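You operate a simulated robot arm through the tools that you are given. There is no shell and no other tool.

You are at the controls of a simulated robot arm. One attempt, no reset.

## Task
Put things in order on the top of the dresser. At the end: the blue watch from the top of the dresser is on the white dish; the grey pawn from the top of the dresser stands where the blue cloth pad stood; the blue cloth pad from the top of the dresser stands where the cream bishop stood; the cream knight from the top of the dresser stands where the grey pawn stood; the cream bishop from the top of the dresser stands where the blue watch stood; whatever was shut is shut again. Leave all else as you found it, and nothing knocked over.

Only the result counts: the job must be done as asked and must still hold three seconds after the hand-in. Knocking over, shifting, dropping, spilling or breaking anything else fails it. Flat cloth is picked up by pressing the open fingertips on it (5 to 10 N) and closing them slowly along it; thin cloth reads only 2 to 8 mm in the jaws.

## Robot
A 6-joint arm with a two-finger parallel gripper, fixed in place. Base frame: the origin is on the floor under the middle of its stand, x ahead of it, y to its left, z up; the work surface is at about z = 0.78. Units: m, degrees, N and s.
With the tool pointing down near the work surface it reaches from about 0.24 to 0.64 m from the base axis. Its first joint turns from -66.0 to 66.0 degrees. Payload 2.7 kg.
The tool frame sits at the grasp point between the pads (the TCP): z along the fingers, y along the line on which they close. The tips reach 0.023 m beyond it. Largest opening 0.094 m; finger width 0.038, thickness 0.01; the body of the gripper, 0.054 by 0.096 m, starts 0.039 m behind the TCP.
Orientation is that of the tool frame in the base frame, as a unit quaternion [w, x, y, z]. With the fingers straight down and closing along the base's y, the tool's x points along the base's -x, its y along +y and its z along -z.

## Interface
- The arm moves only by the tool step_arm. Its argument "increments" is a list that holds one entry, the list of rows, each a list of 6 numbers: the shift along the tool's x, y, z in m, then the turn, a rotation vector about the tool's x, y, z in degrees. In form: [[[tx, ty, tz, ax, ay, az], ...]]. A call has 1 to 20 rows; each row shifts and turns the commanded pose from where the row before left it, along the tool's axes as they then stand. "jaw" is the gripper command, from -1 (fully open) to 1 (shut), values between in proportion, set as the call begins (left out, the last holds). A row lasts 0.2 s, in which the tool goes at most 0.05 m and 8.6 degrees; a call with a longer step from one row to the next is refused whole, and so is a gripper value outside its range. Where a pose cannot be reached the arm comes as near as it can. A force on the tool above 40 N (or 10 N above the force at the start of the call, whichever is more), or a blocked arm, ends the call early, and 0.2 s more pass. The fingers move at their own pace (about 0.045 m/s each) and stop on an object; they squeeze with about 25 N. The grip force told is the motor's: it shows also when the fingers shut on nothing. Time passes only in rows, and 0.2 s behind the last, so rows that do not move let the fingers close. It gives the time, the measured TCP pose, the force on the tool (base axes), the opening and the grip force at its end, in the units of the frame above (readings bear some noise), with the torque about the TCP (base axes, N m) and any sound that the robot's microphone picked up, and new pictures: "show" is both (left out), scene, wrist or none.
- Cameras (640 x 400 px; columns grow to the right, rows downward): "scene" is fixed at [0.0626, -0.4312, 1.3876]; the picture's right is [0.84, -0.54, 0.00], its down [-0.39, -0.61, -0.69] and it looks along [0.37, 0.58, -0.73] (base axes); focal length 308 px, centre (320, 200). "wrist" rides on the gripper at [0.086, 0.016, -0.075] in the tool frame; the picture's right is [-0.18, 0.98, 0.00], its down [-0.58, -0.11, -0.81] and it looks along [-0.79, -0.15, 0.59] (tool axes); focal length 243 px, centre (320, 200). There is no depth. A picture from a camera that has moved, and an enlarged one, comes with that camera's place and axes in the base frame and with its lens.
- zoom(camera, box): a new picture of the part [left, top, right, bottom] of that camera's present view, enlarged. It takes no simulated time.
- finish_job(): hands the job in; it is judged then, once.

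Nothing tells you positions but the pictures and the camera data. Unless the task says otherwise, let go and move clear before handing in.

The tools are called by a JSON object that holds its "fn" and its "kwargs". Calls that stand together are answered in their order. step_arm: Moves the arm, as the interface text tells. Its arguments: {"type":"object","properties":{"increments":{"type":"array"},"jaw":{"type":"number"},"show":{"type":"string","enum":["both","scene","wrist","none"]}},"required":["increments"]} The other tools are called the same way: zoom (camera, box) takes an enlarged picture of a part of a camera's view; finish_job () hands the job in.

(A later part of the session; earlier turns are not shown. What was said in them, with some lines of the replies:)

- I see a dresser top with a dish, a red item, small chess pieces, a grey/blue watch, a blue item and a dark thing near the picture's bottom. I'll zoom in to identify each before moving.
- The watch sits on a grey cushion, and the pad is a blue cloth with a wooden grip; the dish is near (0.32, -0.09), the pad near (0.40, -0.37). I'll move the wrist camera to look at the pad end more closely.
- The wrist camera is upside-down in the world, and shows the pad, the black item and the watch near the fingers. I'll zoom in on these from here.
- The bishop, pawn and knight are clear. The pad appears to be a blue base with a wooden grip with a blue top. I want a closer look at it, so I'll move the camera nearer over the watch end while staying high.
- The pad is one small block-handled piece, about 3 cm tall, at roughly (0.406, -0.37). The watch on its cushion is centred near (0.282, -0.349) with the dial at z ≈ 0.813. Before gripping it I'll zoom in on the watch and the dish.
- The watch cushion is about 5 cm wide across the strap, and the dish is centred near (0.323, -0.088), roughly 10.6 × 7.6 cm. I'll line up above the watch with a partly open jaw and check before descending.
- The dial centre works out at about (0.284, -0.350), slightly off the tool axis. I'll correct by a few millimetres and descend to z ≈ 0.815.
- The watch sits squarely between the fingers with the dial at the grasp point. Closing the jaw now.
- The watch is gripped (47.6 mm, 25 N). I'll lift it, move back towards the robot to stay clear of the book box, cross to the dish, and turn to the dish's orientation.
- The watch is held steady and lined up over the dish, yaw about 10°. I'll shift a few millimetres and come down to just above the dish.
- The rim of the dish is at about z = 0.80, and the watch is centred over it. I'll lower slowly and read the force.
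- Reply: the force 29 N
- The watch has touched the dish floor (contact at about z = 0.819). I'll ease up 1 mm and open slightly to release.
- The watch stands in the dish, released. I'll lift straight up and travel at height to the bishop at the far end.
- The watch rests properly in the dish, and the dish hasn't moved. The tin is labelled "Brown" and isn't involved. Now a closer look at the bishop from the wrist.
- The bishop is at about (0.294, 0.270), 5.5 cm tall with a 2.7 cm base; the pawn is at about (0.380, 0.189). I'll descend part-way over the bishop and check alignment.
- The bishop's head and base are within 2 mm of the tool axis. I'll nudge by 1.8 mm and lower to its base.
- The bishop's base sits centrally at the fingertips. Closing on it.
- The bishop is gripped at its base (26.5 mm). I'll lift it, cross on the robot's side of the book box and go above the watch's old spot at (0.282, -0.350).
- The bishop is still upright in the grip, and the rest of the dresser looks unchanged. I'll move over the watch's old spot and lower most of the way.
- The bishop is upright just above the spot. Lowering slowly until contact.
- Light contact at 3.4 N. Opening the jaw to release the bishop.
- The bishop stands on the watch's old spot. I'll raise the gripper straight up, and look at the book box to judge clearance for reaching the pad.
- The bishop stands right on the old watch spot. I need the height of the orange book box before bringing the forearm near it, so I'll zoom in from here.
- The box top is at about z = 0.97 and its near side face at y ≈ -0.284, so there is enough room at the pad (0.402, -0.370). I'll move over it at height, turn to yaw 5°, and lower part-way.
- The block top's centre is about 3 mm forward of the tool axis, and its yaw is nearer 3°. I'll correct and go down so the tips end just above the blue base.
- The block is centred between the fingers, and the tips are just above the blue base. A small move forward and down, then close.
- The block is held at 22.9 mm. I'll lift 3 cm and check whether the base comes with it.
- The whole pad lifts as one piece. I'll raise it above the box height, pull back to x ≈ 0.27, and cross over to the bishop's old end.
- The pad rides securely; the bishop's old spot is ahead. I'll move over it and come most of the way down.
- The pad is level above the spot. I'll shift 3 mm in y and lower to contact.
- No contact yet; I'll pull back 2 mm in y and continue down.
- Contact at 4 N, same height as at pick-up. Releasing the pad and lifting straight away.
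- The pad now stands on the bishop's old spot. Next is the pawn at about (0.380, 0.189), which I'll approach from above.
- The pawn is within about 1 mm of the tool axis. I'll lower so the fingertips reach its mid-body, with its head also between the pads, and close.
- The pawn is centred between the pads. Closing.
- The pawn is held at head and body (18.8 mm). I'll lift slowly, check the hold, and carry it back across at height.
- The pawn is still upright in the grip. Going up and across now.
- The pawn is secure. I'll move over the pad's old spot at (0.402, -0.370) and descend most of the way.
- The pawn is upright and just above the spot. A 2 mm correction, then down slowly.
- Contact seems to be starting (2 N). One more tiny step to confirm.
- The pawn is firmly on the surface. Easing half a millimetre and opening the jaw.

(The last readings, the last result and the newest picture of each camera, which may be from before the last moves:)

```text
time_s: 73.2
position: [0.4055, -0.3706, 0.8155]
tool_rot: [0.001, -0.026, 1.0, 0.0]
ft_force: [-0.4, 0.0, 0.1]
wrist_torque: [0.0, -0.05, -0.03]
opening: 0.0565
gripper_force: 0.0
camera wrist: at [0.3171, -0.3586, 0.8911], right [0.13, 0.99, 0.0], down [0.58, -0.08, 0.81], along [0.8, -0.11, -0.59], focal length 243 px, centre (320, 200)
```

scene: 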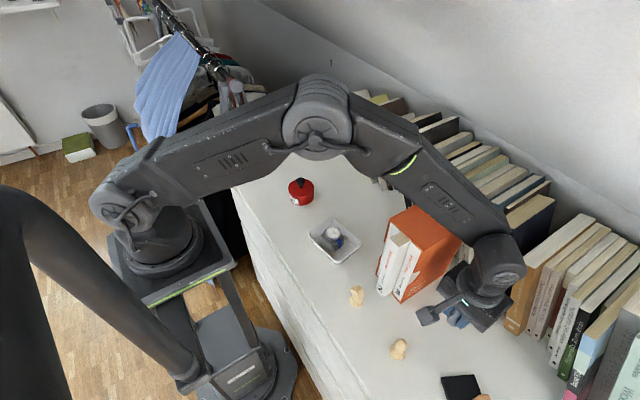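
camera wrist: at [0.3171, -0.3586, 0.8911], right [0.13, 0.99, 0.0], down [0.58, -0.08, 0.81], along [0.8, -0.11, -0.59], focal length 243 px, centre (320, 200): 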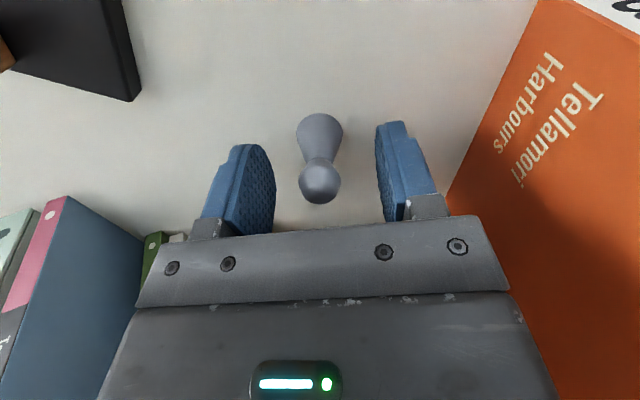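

The pawn stands free on the pad's old spot. Next is the knight near the book box, so I'll rise, go back around to x ≈ 0.25, and lean the gripper back about 10° (about the closing axis) to keep clear of the books.

{"fn": "step_arm", "kwargs": {"increments": [[[0, 0, -0.01, 0, 0, 0], [0, 0, -0.035, 0, 0, 0], [0, 0, -0.05, 0, 0, 0], [0, 0, -0.05, 0, 0, 0], [0, 0, -0.05, 0, 0, 0], [0, 0, -0.05, 0, 0, 0], [0.0384, 0.0097, 0, 0, 0, 0], [0.0384, 0.0097, 0, 0, 0, 0], [0.0384, 0.0097, 0, 0, 0, 0], [0.0384, 0.0097, 0, 0, 0, 0], [-0.0018, 0.0353, 0, 0, 0, 0], [-0.0018, 0.0353, 0, 0, 0, 0], [-0.0018, 0.0353, 0, 0, 0, 0], [0, 0, 0, 0, 0, 3], [0, 0, 0, 0, 0, 0]]], "show": "both"}}

{"fn": "zoom", "kwargs": {"camera": "scene", "box": [340, 260, 500, 400]}}

{"fn": "zoom", "kwargs": {"camera": "wrist", "box": [260, 0, 420, 140]}}

```text
time_s: 76.4
position: [0.2441, -0.235, 1.0621]
tool_rot: [0.001, 0.0, 1.0, 0.0]
ft_force: [-0.2, -0.6, -0.5]
wrist_torque: [-0.01, 0.01, -0.01]
opening: 0.0566
gripper_force: 0.0
camera wrist: at [0.1581, -0.2187, 1.1365], right [0.18, 0.98, 0.0], down [0.58, -0.11, 0.81], along [0.79, -0.15, -0.59], focal length 243 px, centre (320, 200)
```

scene: 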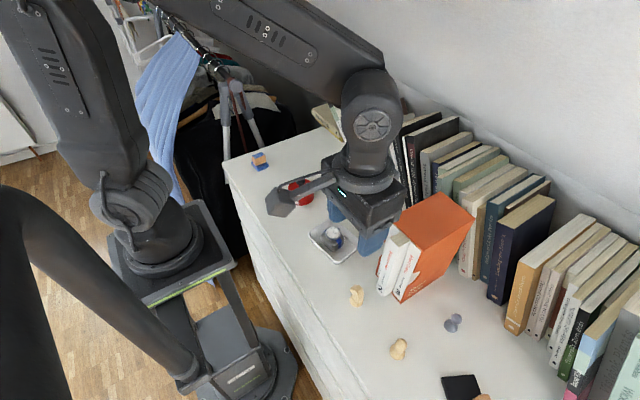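
wrist: 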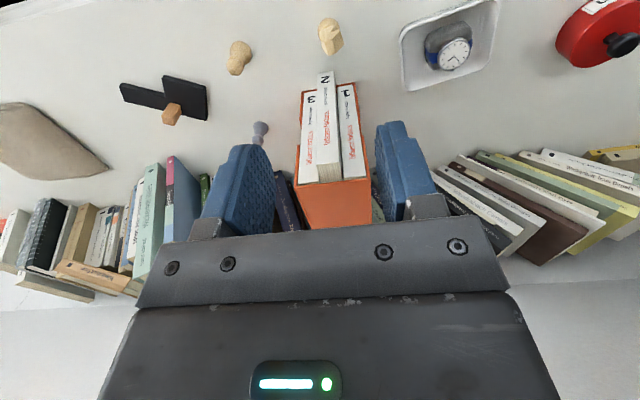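

```text
2.86 times, centred on (420, 330) of scene
camera zoom: at [0.0626, -0.4312, 1.3876], right [0.84, -0.54, 0.0], down [-0.39, -0.61, -0.69], along [0.37, 0.58, -0.73], focal length 879 px, centre (34, -171)
```

zoom: 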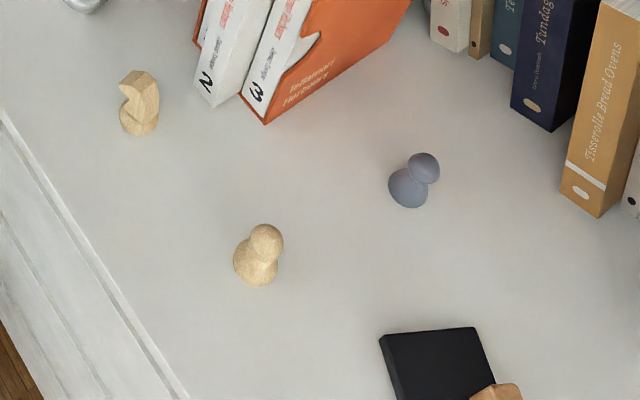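

```text
2.86 times, centred on (340, 70) of wrist
camera zoom: at [0.1581, -0.2187, 1.1365], right [0.18, 0.98, 0.0], down [0.58, -0.11, 0.81], along [0.79, -0.15, -0.59], focal length 693 px, centre (263, 571)
```

zoom: 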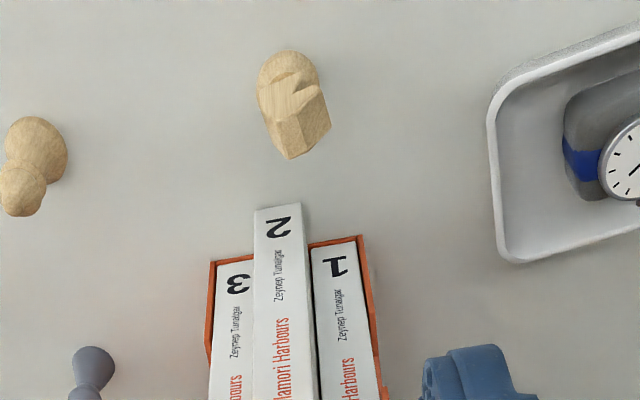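

The pawn is right on the pad's old spot, and the bishop stands well. The knight is near (0.278, -0.232); I'll come lower, staying back at x ≈ 0.24, to see how its faces are oriented.

{"fn": "step_arm", "kwargs": {"increments": [[[0, 0, 0.045, 0, 0, 0], [0, 0, 0.045, 0, 0, 0], [0, 0, 0.045, 0, 0, 0], [0, 0, 0, 0, 0, 0]]], "show": "wrist"}}

{"fn": "zoom", "kwargs": {"camera": "wrist", "box": [280, 40, 400, 160]}}

{"fn": "zoom", "kwargs": {"camera": "scene", "box": [330, 270, 390, 320]}}

```text
time_s: 77.4
position: [0.2439, -0.2366, 0.925]
tool_rot: [0.001, 0.0, 1.0, 0.0]
ft_force: [-0.5, 0.0, 0.1]
wrist_torque: [0.0, 0.02, -0.01]
opening: 0.0565
gripper_force: 0.1
camera wrist: at [0.1568, -0.2189, 1.0], right [0.18, 0.98, 0.0], down [0.58, -0.11, 0.81], along [0.79, -0.15, -0.59], focal length 243 px, centre (320, 200)
```

wrist: 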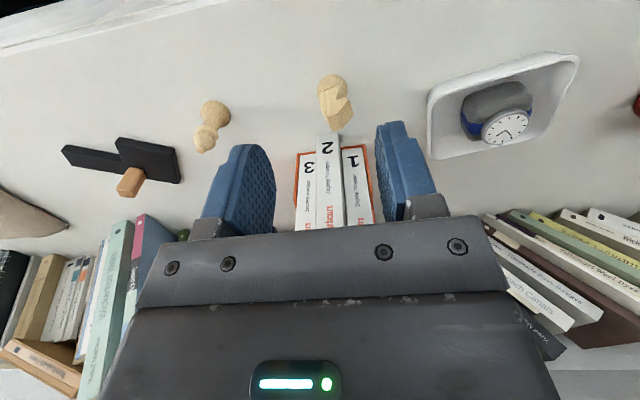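

```text
3.33 times, centred on (340, 100) of wrist
camera zoom: at [0.1568, -0.2189, 1.0], right [0.18, 0.98, 0.0], down [0.58, -0.11, 0.81], along [0.79, -0.15, -0.59], focal length 809 px, centre (253, 533)
```

zoom: 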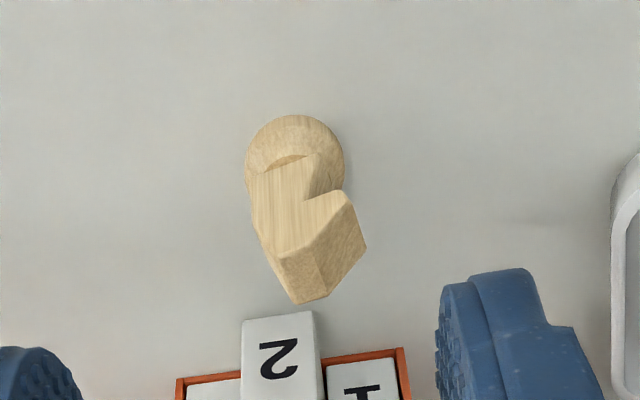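

```text
8.00 times, centred on (360, 295) of scene
camera zoom: at [0.0626, -0.4312, 1.3876], right [0.84, -0.54, 0.0], down [-0.39, -0.61, -0.69], along [0.37, 0.58, -0.73], focal length 2460 px, centre (0, -560)
```

zoom: 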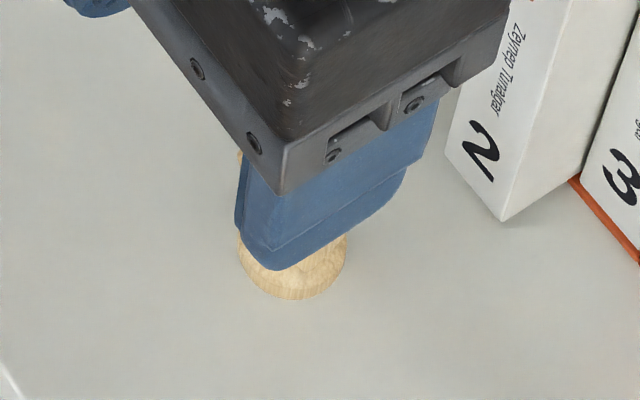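

The knight's snout points roughly +y and its flat sides face ±x, so I'll close along its length at yaw ≈ 14°, leaning the gripper back 10° for clearance from the books. I'll set that orientation and come down to just above its head.

{"fn": "step_arm", "kwargs": {"increments": [[[0, 0, 0, 0, 0, -7], [0, 0, 0, 0, 0, -7], [0, 0, 0, 0, -5, 0], [0, 0, 0, 0, -5, 0], [-0.0143, -0.0018, 0.0025, 0, 0, 0], [-0.0143, -0.0017, 0.0025, 0, 0, 0], [0.0087, 0, 0.0443, 0, 0, 0], [0, 0, 0, 0, 0, 0]]], "show": "both"}}

{"fn": "zoom", "kwargs": {"camera": "wrist", "box": [240, 60, 400, 220]}}

{"fn": "zoom", "kwargs": {"camera": "scene", "box": [300, 200, 440, 320]}}

```text
time_s: 79.2
position: [0.2765, -0.2338, 0.8795]
tool_rot: [0.088, -0.121, 0.989, 0.01]
ft_force: [-0.1, 0.2, 0.2]
wrist_torque: [0.03, 0.02, -0.01]
opening: 0.0562
gripper_force: 0.1
camera wrist: at [0.1757, -0.2412, 0.9382], right [-0.06, 1.0, 0.03], down [0.44, 0.0, 0.9], along [0.89, 0.07, -0.44], focal length 243 px, centre (320, 200)
```

scene: 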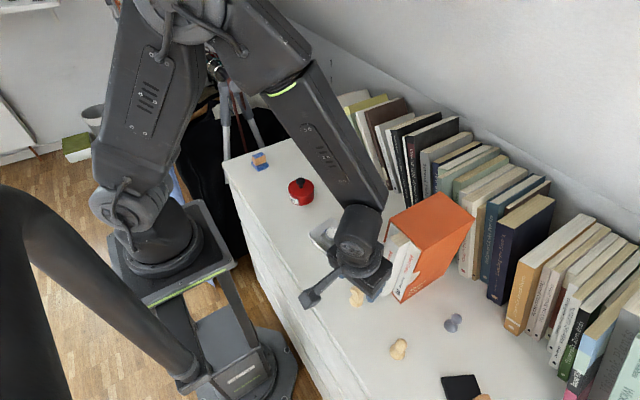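
wrist: 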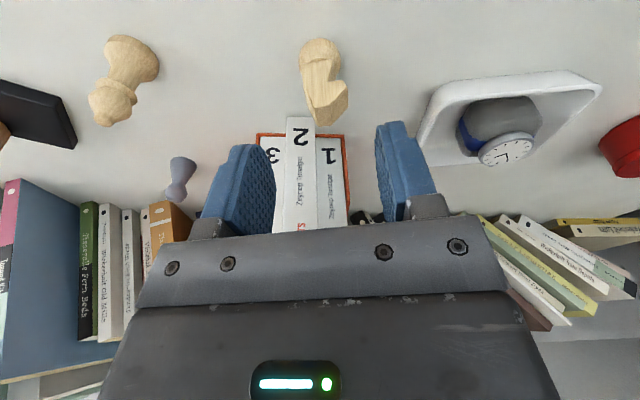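

```text
2.50 times, centred on (320, 140) of wrist
camera zoom: at [0.1757, -0.2412, 0.9382], right [-0.06, 1.0, 0.03], down [0.44, 0.0, 0.9], along [0.89, 0.07, -0.44], focal length 606 px, centre (320, 350)
```

zoom: 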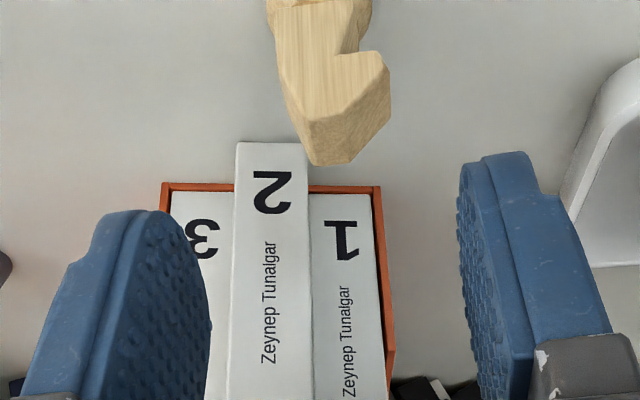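

```text
3.33 times, centred on (370, 260) of scene
camera zoom: at [0.0626, -0.4312, 1.3876], right [0.84, -0.54, 0.0], down [-0.39, -0.61, -0.69], along [0.37, 0.58, -0.73], focal length 1025 px, centre (153, 0)
```

zoom: 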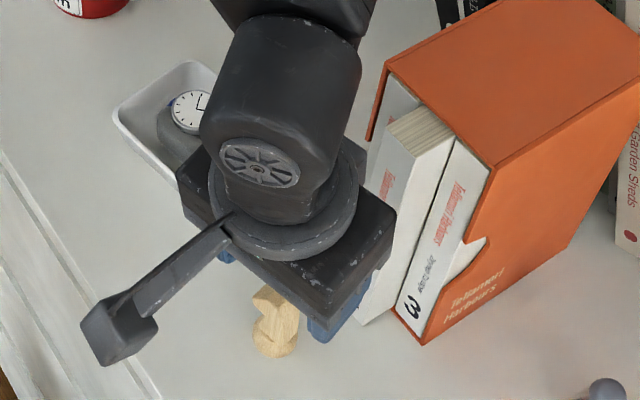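

The lean gives good clearance from the books. The knight's base is 4 mm to the left of the tool's centre line, so I'll correct and lower towards it.

{"fn": "step_arm", "kwargs": {"increments": [[[0.001, 0.0042, 0, 0, 0, 0], [0.0035, 0, 0.02, 0, 0, 0], [0.0035, 0, 0.02, 0, 0, 0], [0.0026, 0, 0.015, 0, 0, 0], [0, 0, 0, 0, 0, 0]]], "show": "both"}}

{"fn": "zoom", "kwargs": {"camera": "wrist", "box": [240, 60, 400, 220]}}

{"fn": "zoom", "kwargs": {"camera": "scene", "box": [300, 220, 440, 340]}}

```text
time_s: 80.4
position: [0.2749, -0.2276, 0.8247]
tool_rot: [0.086, -0.121, 0.989, 0.012]
ft_force: [1.4, 0.2, 0.8]
wrist_torque: [0.0, -0.01, -0.01]
opening: 0.0567
gripper_force: 0.1
camera wrist: at [0.1747, -0.2352, 0.8829], right [-0.06, 1.0, 0.03], down [0.44, 0.0, 0.9], along [0.89, 0.07, -0.44], focal length 243 px, centre (320, 200)
```

scene: 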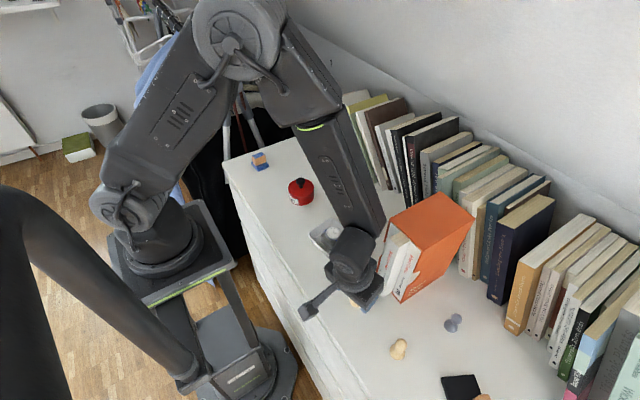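
wrist: 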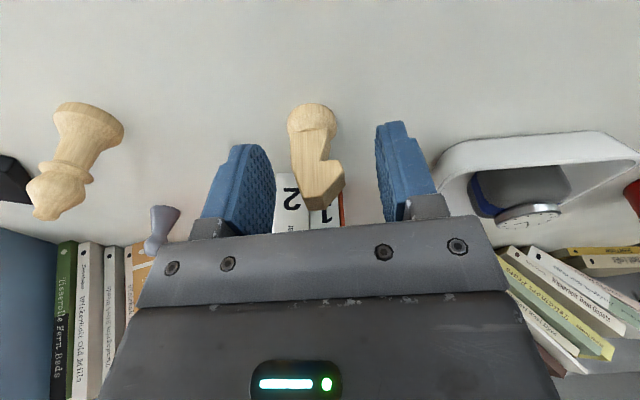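

```text
2.50 times, centred on (320, 140) of wrist
camera zoom: at [0.1747, -0.2352, 0.8829], right [-0.06, 1.0, 0.03], down [0.44, 0.0, 0.9], along [0.89, 0.07, -0.44], focal length 606 px, centre (320, 350)
```

zoom: 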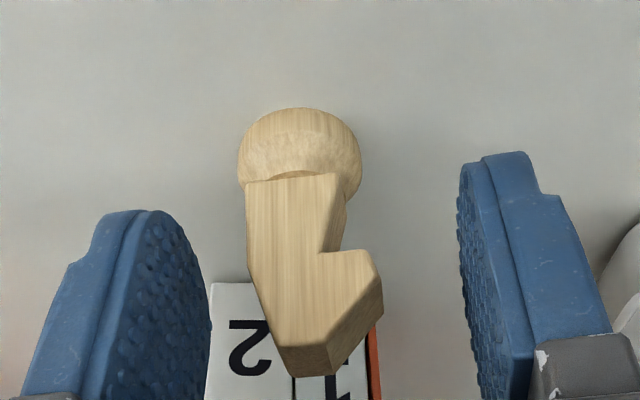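

```text
3.33 times, centred on (370, 280) of scene
camera zoom: at [0.0626, -0.4312, 1.3876], right [0.84, -0.54, 0.0], down [-0.39, -0.61, -0.69], along [0.37, 0.58, -0.73], focal length 1025 px, centre (153, -67)
```

zoom: 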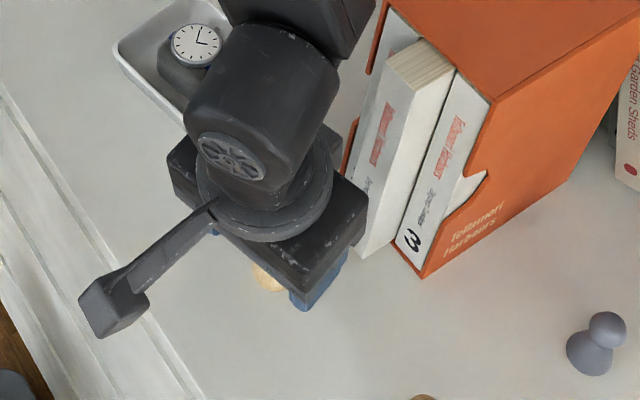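

The knight sits about 3–4 mm toward the right-hand side now, so I'll correct by 3 mm and go down to its base.

{"fn": "step_arm", "kwargs": {"increments": [[[-0.001, -0.0033, 0, 0, 0, 0], [0.0014, 0, 0.008, 0, 0, 0], [0.0012, 0, 0.007, 0, 0, 0], [0, 0, 0, 0, 0, 0]]], "show": "wrist"}}

{"fn": "zoom", "kwargs": {"camera": "wrist", "box": [240, 80, 400, 240]}}

```text
time_s: 81.4
position: [0.2767, -0.2313, 0.8079]
tool_rot: [0.088, -0.122, 0.989, 0.009]
ft_force: [-0.1, -0.2, -0.4]
wrist_torque: [0.0, 0.02, 0.01]
opening: 0.0566
gripper_force: 0.0
camera wrist: at [0.1769, -0.2383, 0.8671], right [-0.06, 1.0, 0.03], down [0.44, 0.0, 0.9], along [0.89, 0.07, -0.44], focal length 243 px, centre (320, 200)
```

wrist: 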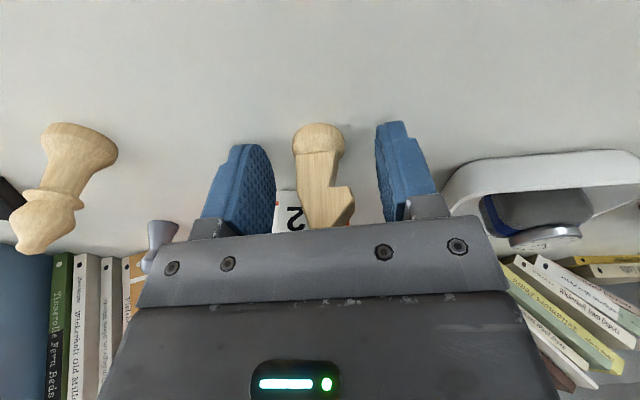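

```text
2.50 times, centred on (320, 160) of wrist
camera zoom: at [0.1769, -0.2383, 0.8671], right [-0.06, 1.0, 0.03], down [0.44, 0.0, 0.9], along [0.89, 0.07, -0.44], focal length 606 px, centre (320, 300)
```

zoom: 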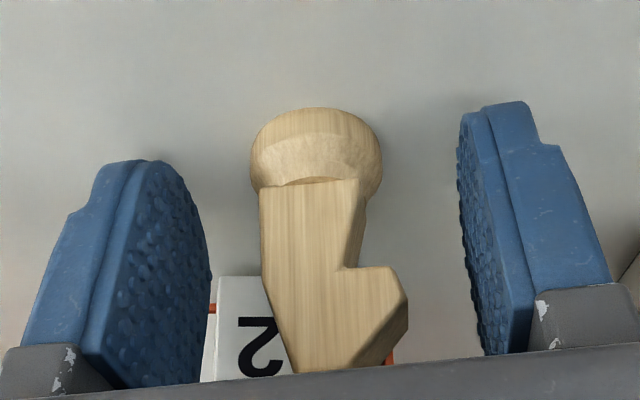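

The knight is well centred. Closing on it.

{"fn": "step_arm", "kwargs": {"increments": [[[0, 0, 0, 0, 0, 0], [0, 0, 0, 0, 0, 0], [0, 0, 0, 0, 0, 0], [0, 0, 0, 0, 0, 0], [0, 0, 0, 0, 0, 0]]], "jaw": 1, "show": "wrist"}}

{"fn": "zoom", "kwargs": {"camera": "wrist", "box": [240, 80, 400, 240]}}

```text
time_s: 82.6
position: [0.2767, -0.2314, 0.8079]
tool_rot: [0.088, -0.123, 0.989, 0.01]
ft_force: [0.6, -0.9, 3.3]
wrist_torque: [-0.05, -0.01, -0.01]
opening: 0.0267
gripper_force: 25.0
camera wrist: at [0.177, -0.2383, 0.8672], right [-0.06, 1.0, 0.03], down [0.44, 0.0, 0.9], along [0.89, 0.07, -0.44], focal length 243 px, centre (320, 200)
```

wrist: 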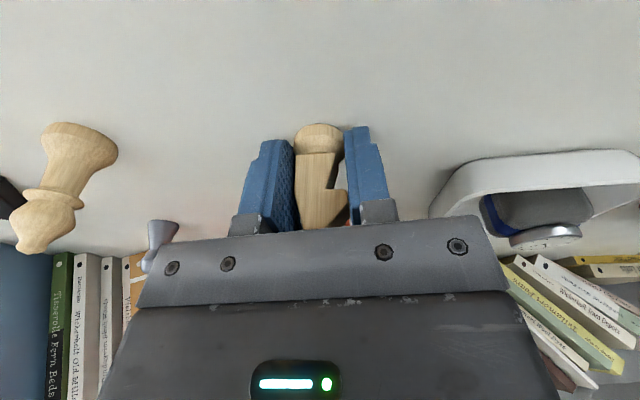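

```text
2.50 times, centred on (320, 160) of wrist
camera zoom: at [0.177, -0.2383, 0.8672], right [-0.06, 1.0, 0.03], down [0.44, 0.0, 0.9], along [0.89, 0.07, -0.44], focal length 606 px, centre (320, 300)
```

zoom: 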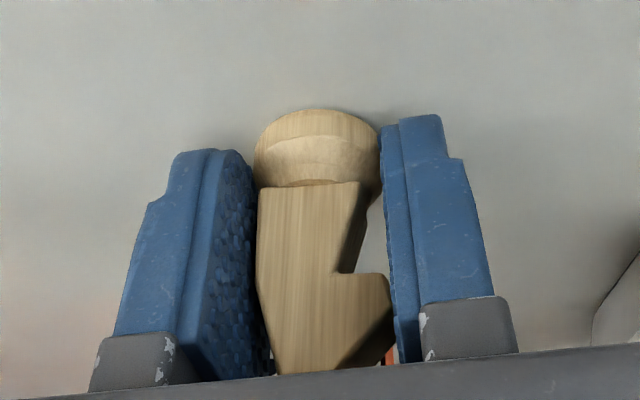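

The knight is gripped at 26.7 mm; the snout touches the right pad, perhaps leaning it a few degrees. I'll lift gently and check.

{"fn": "step_arm", "kwargs": {"increments": [[[-0.0017, 0, -0.0099, 0, 0, 0], [-0.0035, 0, -0.0197, 0, 0, 0], [-0.0035, 0, -0.0197, 0, 0, 0], [0, 0, 0, 0, 0, 0]]], "show": "both"}}

{"fn": "zoom", "kwargs": {"camera": "wrist", "box": [240, 80, 400, 240]}}

{"fn": "zoom", "kwargs": {"camera": "scene", "box": [300, 220, 440, 340]}}

```text
time_s: 83.6
position: [0.2755, -0.2285, 0.8573]
tool_rot: [0.087, -0.122, 0.989, 0.011]
ft_force: [0.1, 0.6, -0.6]
wrist_torque: [0.04, 0.0, 0.02]
opening: 0.0267
gripper_force: 24.8
camera wrist: at [0.1759, -0.2364, 0.9172], right [-0.06, 1.0, 0.03], down [0.44, 0.0, 0.9], along [0.89, 0.07, -0.44], focal length 243 px, centre (320, 200)
```

scene: 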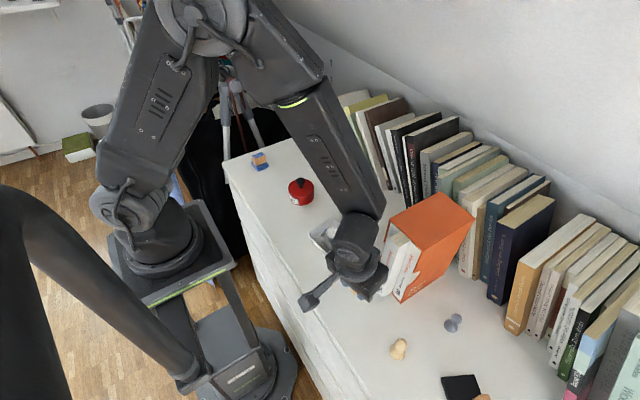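
wrist: 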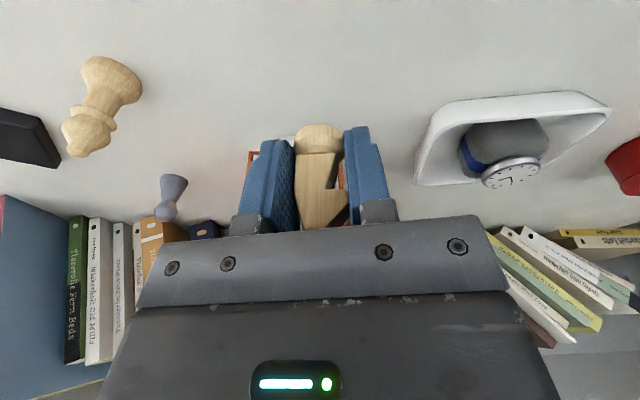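

```text
2.50 times, centred on (320, 160) of wrist
camera zoom: at [0.1759, -0.2364, 0.9172], right [-0.06, 1.0, 0.03], down [0.44, 0.0, 0.9], along [0.89, 0.07, -0.44], focal length 606 px, centre (320, 300)
```

zoom: 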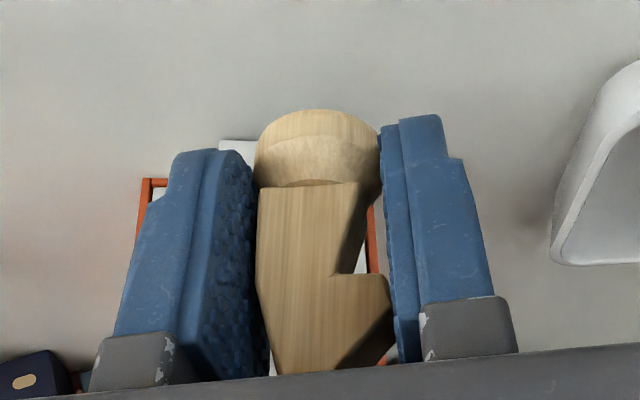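

```text
3.33 times, centred on (370, 280) of scene
camera zoom: at [0.0626, -0.4312, 1.3876], right [0.84, -0.54, 0.0], down [-0.39, -0.61, -0.69], along [0.37, 0.58, -0.73], focal length 1025 px, centre (153, -67)
```

zoom: 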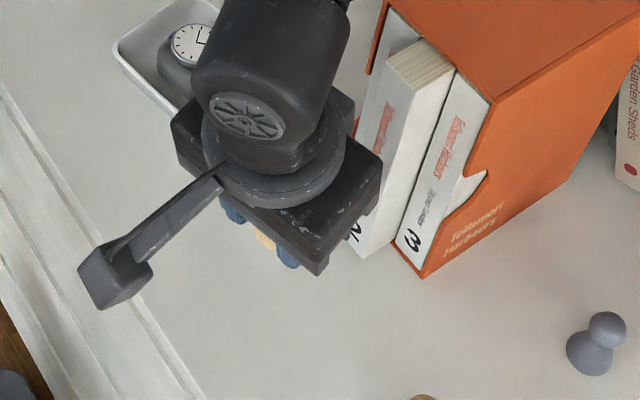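

The knight is held firmly. Keeping the same tilt, I'll raise it and carry it to the pawn's old spot at (0.381, 0.190).

{"fn": "step_arm", "kwargs": {"increments": [[[-0.0058, 0, -0.0328, 0, 0, 0], [-0.0058, 0, -0.0328, 0, 0, 0], [-0.0058, 0, -0.0328, 0, 0, 0], [-0.0079, 0.0323, 0.0014, 0, 0, 0], [-0.0079, 0.0323, 0.0014, 0, 0, 0], [-0.0079, 0.0323, 0.0014, 0, 0, 0], [-0.02205, 0.0355, 0.0039, 0, 0, 0], [-0.02205, 0.0355, 0.0039, 0, 0, 0], [-0.02205, 0.0355, 0.0039, 0, 0, 0], [-0.02205, 0.0355, 0.0039, 0, 0, 0], [-0.02205, 0.0355, 0.0039, 0, 0, 0], [-0.02205, 0.0355, 0.0039, 0, 0, 0], [-0.02205, 0.0355, 0.0039, 0, 0, 0], [-0.02205, 0.0355, 0.0039, 0, 0, 0], [0, 0, 0, 0, 0, 0]]], "show": "both"}}

```text
time_s: 86.8
position: [0.3824, 0.1874, 0.959]
tool_rot: [0.088, -0.121, 0.989, 0.011]
ft_force: [-0.7, -0.2, -0.9]
wrist_torque: [0.0, 0.01, 0.01]
opening: 0.0265
gripper_force: 24.8
camera wrist: at [0.2839, 0.1809, 1.0177], right [-0.06, 1.0, 0.03], down [0.44, 0.0, 0.9], along [0.89, 0.07, -0.44], focal length 243 px, centre (320, 200)
```

scene: 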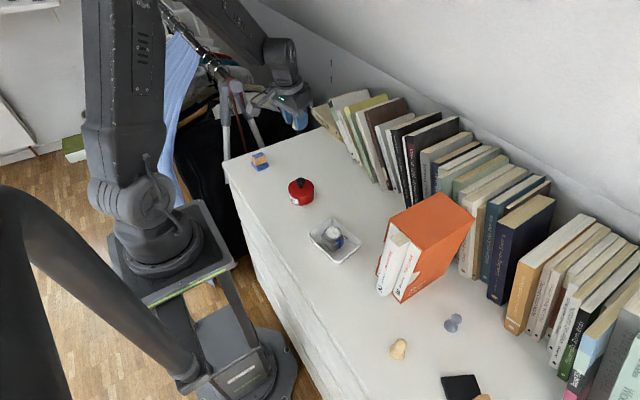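
wrist: 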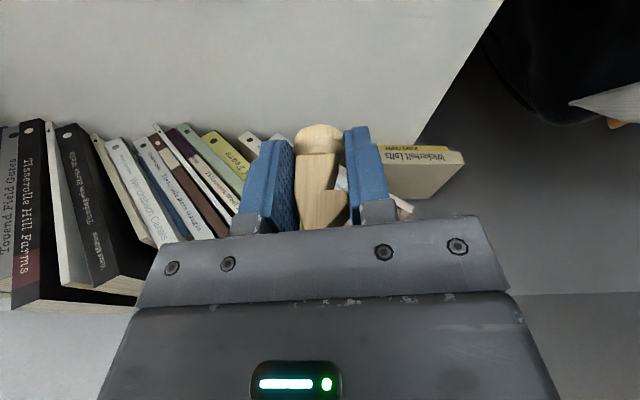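

The knight is carried steadily to above the pawn's old spot. A 3 mm correction, then down to just above the surface.

{"fn": "step_arm", "kwargs": {"increments": [[[0.003, 0.0023, -0.0005, 0, 0, 0], [0.0075, 0, 0.0424, 0, 0, 0], [0.0075, 0, 0.0424, 0, 0, 0], [0.0075, 0, 0.0424, 0, 0, 0], [0, 0, 0, 0, 0, 0]]], "show": "both"}}

{"fn": "zoom", "kwargs": {"camera": "wrist", "box": [240, 80, 400, 240]}}

{"fn": "zoom", "kwargs": {"camera": "scene", "box": [250, 120, 350, 210]}}

```text
time_s: 88.0
position: [0.3791, 0.1918, 0.8265]
tool_rot: [0.087, -0.121, 0.989, 0.011]
ft_force: [-0.6, -0.1, 0.0]
wrist_torque: [-0.04, 0.0, 0.0]
opening: 0.0268
gripper_force: 24.6
camera wrist: at [0.2794, 0.1833, 0.8862], right [-0.06, 1.0, 0.03], down [0.44, 0.0, 0.9], along [0.89, 0.07, -0.44], focal length 243 px, centre (320, 200)
```

scene: 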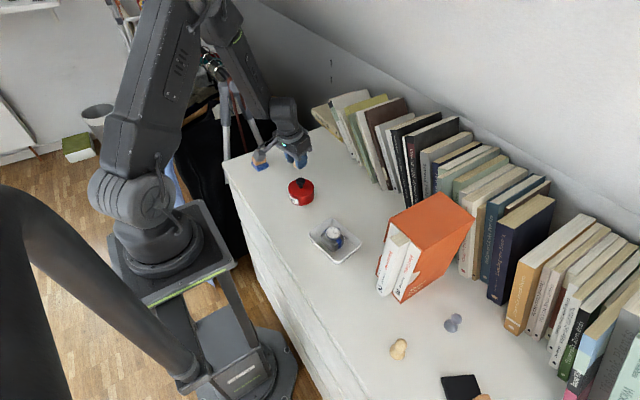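
wrist: 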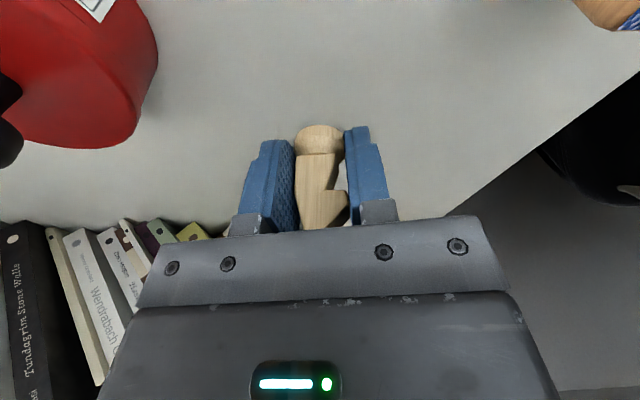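

```text
2.50 times, centred on (320, 160) of wrist
camera zoom: at [0.2794, 0.1833, 0.8862], right [-0.06, 1.0, 0.03], down [0.44, 0.0, 0.9], along [0.89, 0.07, -0.44], focal length 606 px, centre (320, 300)
```

zoom: 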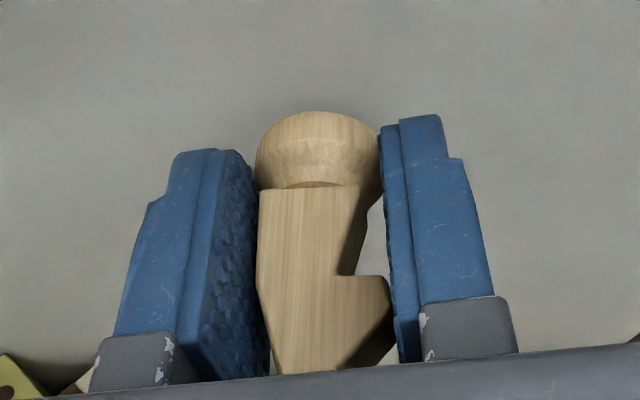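

```text
4.44 times, centred on (300, 165) of scene
camera zoom: at [0.0626, -0.4312, 1.3876], right [0.84, -0.54, 0.0], down [-0.39, -0.61, -0.69], along [0.37, 0.58, -0.73], focal length 1367 px, centre (409, 356)
```

zoom: 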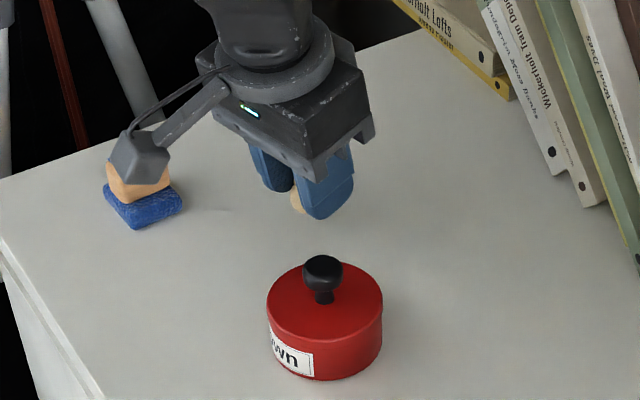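

Everything is clear: the pad is well below and beside the wrist camera. I'll lower the knight slowly to contact.

{"fn": "step_arm", "kwargs": {"increments": [[[0.001, -0.001, 0.0059, 0, 0, 0], [0.001, 0, 0.0059, 0, 0, 0], [0.0004, 0, 0.002, 0, 0, 0], [0, 0, 0, 0, 0, 0]]], "show": "none"}}

{"fn": "step_arm", "kwargs": {"increments": [[[0.0002, 0, 0.001, 0, 0, 0], [0, 0, 0, 0, 0, 0]]], "show": "none"}}

{"fn": "step_arm", "kwargs": {"increments": [[[0.0002, 0, 0.001, 0, 0, 0], [0, 0, 0, 0, 0, 0]]], "show": "none"}}

```text
time_s: 89.0
position: [0.38, 0.1887, 0.8148]
tool_rot: [0.086, -0.121, 0.989, 0.011]
ft_force: [0.9, -0.6, -0.5]
wrist_torque: [0.01, -0.02, 0.03]
opening: 0.0271
gripper_force: 25.1
```

```text
time_s: 89.6
position: [0.3797, 0.188, 0.8159]
tool_rot: [0.087, -0.122, 0.989, 0.011]
ft_force: [-0.5, 0.0, -0.5]
wrist_torque: [-0.01, -0.05, 0.04]
opening: 0.0268
gripper_force: 24.5
```

```text
time_s: 90.2
position: [0.3799, 0.1888, 0.8126]
tool_rot: [0.088, -0.121, 0.989, 0.01]
ft_force: [0.0, 0.0, -0.8]
wrist_torque: [-0.01, -0.03, 0.04]
opening: 0.0264
gripper_force: 25.1
```

{"fn": "step_arm", "kwargs": {"increments": [[[0.0002, 0, 0.001, 0, 0, 0], [0.0002, 0, 0.001, 0, 0, 0], [0, 0, 0, 0, 0, 0]]], "show": "none"}}

{"fn": "step_arm", "kwargs": {"increments": [[[0.0002, 0, 0.001, 0, 0, 0], [0, 0, 0, 0, 0, 0]]], "show": "none"}}

{"fn": "step_arm", "kwargs": {"increments": [[[0.0002, 0, 0.0008, 0, 0, 0], [0, 0, 0, 0, 0, 0]]], "show": "none"}}

```text
time_s: 91.0
position: [0.38, 0.1885, 0.811]
tool_rot: [0.088, -0.121, 0.989, 0.011]
ft_force: [0.0, 0.0, -0.1]
wrist_torque: [0.0, -0.03, 0.0]
opening: 0.0268
gripper_force: 24.7
```

```text
time_s: 91.6
position: [0.3797, 0.1895, 0.8098]
tool_rot: [0.087, -0.123, 0.989, 0.01]
ft_force: [0.3, -0.4, -1.3]
wrist_torque: [-0.01, -0.02, -0.01]
opening: 0.027
gripper_force: 24.4
```

```text
time_s: 92.2
position: [0.3783, 0.1891, 0.8091]
tool_rot: [0.086, -0.122, 0.989, 0.01]
ft_force: [0.2, 0.3, -1.2]
wrist_torque: [-0.02, 0.0, 0.01]
opening: 0.0266
gripper_force: 24.8
```

{"fn": "step_arm", "kwargs": {"increments": [[[0.0001, 0, 0.0007, 0, 0, 0], [0, 0, 0, 0, 0, 0]]], "show": "none"}}

{"fn": "step_arm", "kwargs": {"increments": [[[0.0001, 0, 0.0007, 0, 0, 0], [0, 0, 0, 0, 0, 0]]], "show": "none"}}

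```text
time_s: 92.8
position: [0.3795, 0.1897, 0.8101]
tool_rot: [0.088, -0.121, 0.989, 0.011]
ft_force: [0.3, -0.1, 0.4]
wrist_torque: [0.0, 0.0, 0.01]
opening: 0.0267
gripper_force: 25.2
```

```text
time_s: 93.4
position: [0.3792, 0.1898, 0.8087]
tool_rot: [0.088, -0.122, 0.989, 0.011]
ft_force: [0.7, -1.1, 6.6]
wrist_torque: [-0.11, -0.06, -0.01]
opening: 0.0268
gripper_force: 25.0
```

Contact at 6.6 N. Opening the jaw to release the knight.

{"fn": "step_arm", "kwargs": {"increments": [[[0, 0, 0, 0, 0, 0], [0, 0, 0, 0, 0, 0], [0, 0, 0, 0, 0, 0]]], "jaw": -0.2, "show": "wrist"}}

{"fn": "zoom", "kwargs": {"camera": "wrist", "box": [240, 80, 400, 240]}}

```text
time_s: 94.2
position: [0.3792, 0.1881, 0.8074]
tool_rot: [0.087, -0.121, 0.989, 0.011]
ft_force: [-0.1, 0.1, 0.2]
wrist_torque: [-0.02, 0.0, -0.01]
opening: 0.0561
gripper_force: 0.1
camera wrist: at [0.2796, 0.1815, 0.867], right [-0.06, 1.0, 0.03], down [0.44, 0.0, 0.9], along [0.89, 0.07, -0.44], focal length 243 px, centre (320, 200)
```

wrist: 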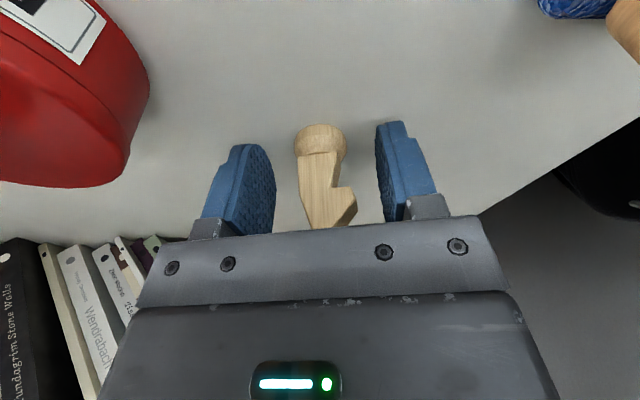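

```text
2.50 times, centred on (320, 160) of wrist
camera zoom: at [0.2796, 0.1815, 0.867], right [-0.06, 1.0, 0.03], down [0.44, 0.0, 0.9], along [0.89, 0.07, -0.44], focal length 606 px, centre (320, 300)
```

zoom: 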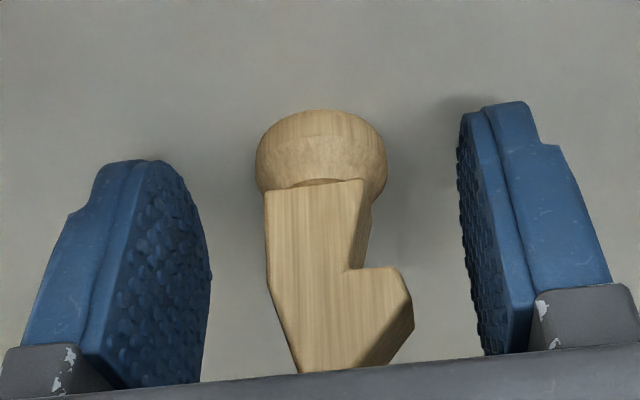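

The knight settled upright. Lifting straight up and away to view everything.

{"fn": "step_arm", "kwargs": {"increments": [[[-0.0017, 0, -0.0099, 0, 0, 0], [-0.0052, 0, -0.0296, 0, 0, 0], [-0.0078, 0, -0.0443, 0, 0, 0], [-0.0078, 0, -0.0443, 0, 0, 0], [-0.0078, 0, -0.0443, 0, 0, 0], [0, 0, 0, 0, 5, 0], [0, 0, 0, 0, 5, 0], [0, 0, 0, 0, 0, 0]]], "show": "both"}}

{"fn": "zoom", "kwargs": {"camera": "scene", "box": [220, 120, 330, 210]}}

{"fn": "zoom", "kwargs": {"camera": "scene", "box": [340, 260, 500, 400]}}

{"fn": "zoom", "kwargs": {"camera": "scene", "box": [280, 180, 400, 280]}}

```text
time_s: 96.0
position: [0.3789, 0.1866, 0.9827]
tool_rot: [0.0, -0.122, 0.993, 0.0]
ft_force: [0.0, 0.5, 0.1]
wrist_torque: [0.01, -0.01, 0.0]
opening: 0.0562
gripper_force: 0.0
camera wrist: at [0.2903, 0.1839, 1.0584], right [-0.06, 1.0, 0.0], down [0.59, 0.04, 0.81], along [0.81, 0.05, -0.59], focal length 243 px, centre (320, 200)
```

scene: 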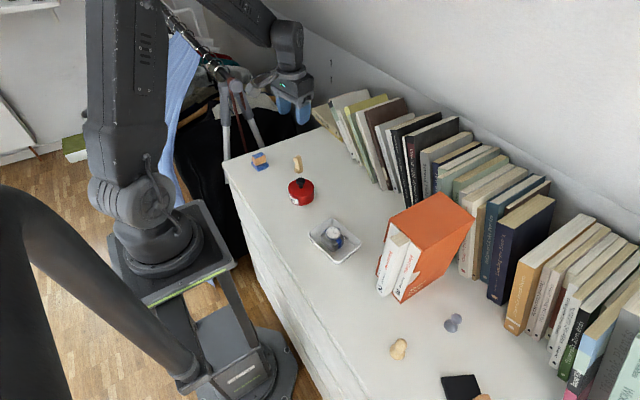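
wrist: 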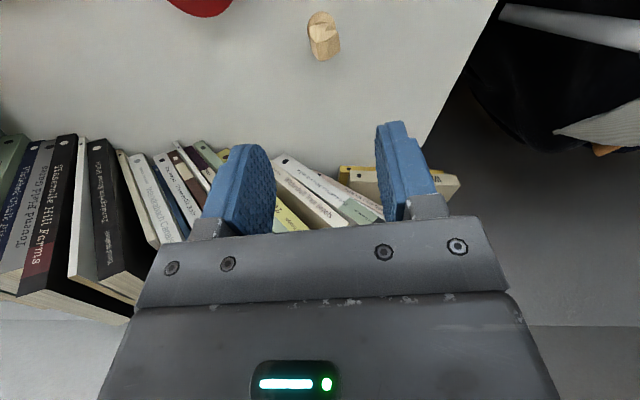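

```text
4.44 times, centred on (275, 165) of scene
camera zoom: at [0.0626, -0.4312, 1.3876], right [0.84, -0.54, 0.0], down [-0.39, -0.61, -0.69], along [0.37, 0.58, -0.73], focal length 1367 px, centre (520, 356)
```

zoom: 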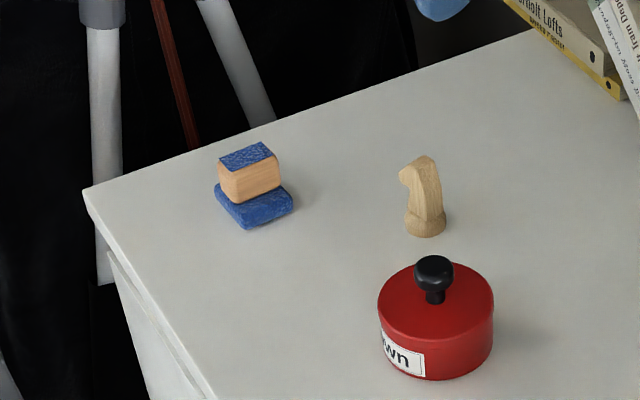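

```text
2.86 times, centred on (420, 330) of scene
camera zoom: at [0.0626, -0.4312, 1.3876], right [0.84, -0.54, 0.0], down [-0.39, -0.61, -0.69], along [0.37, 0.58, -0.73], focal length 879 px, centre (34, -171)
```

zoom: 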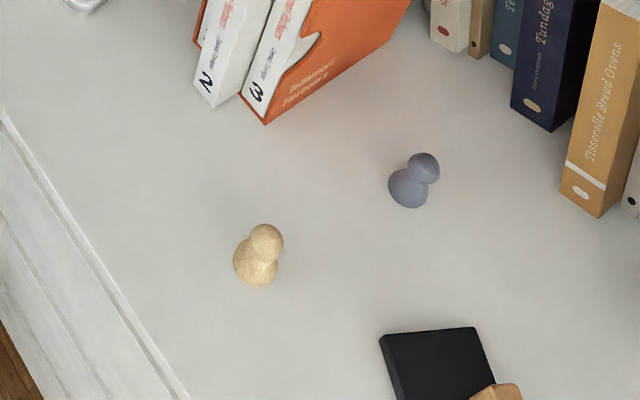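

```text
4.00 times, centred on (340, 230) of scene
camera zoom: at [0.0626, -0.4312, 1.3876], right [0.84, -0.54, 0.0], down [-0.39, -0.61, -0.69], along [0.37, 0.58, -0.73], focal length 1230 px, centre (240, 80)
```

zoom: 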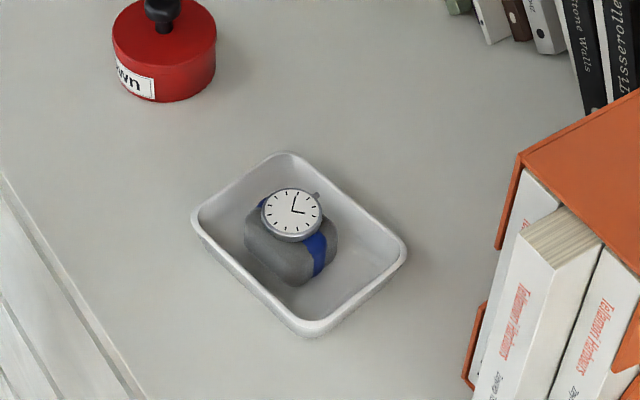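

All five items are in their places. The watch is in the dish, the bishop stands on the watch's spot, the pad on the bishop's, the pawn on the pad's and the knight on the pawn's. Everything is upright, the dish, tin, books and black item look undisturbed, nothing was opened, and the gripper is clear, so I'm handing in.

{"fn": "finish_job", "kwargs": {}}

```text
The job is handed in.
```

The dresser top is rearranged as you asked, and I've handed the job in; I haven't seen the result of the judging.

- **Blue watch:** it is in the white dish, still on its grey cushion.
- **Cream bishop:** it stands where the watch stood.
- **Blue cloth pad:** it stands where the bishop stood. Its wooden grip came with it as one piece.
- **Grey pawn:** it stands where the pad stood.
- **Cream knight:** it stands where the pawn stood.

In the last pictures everything I moved stood upright, each within about 3 mm of its target spot. The dish, red tin, books and black item looked undisturbed. I didn't open anything, so there was nothing to shut again. The gripper was open and clear of the dresser when I handed in.
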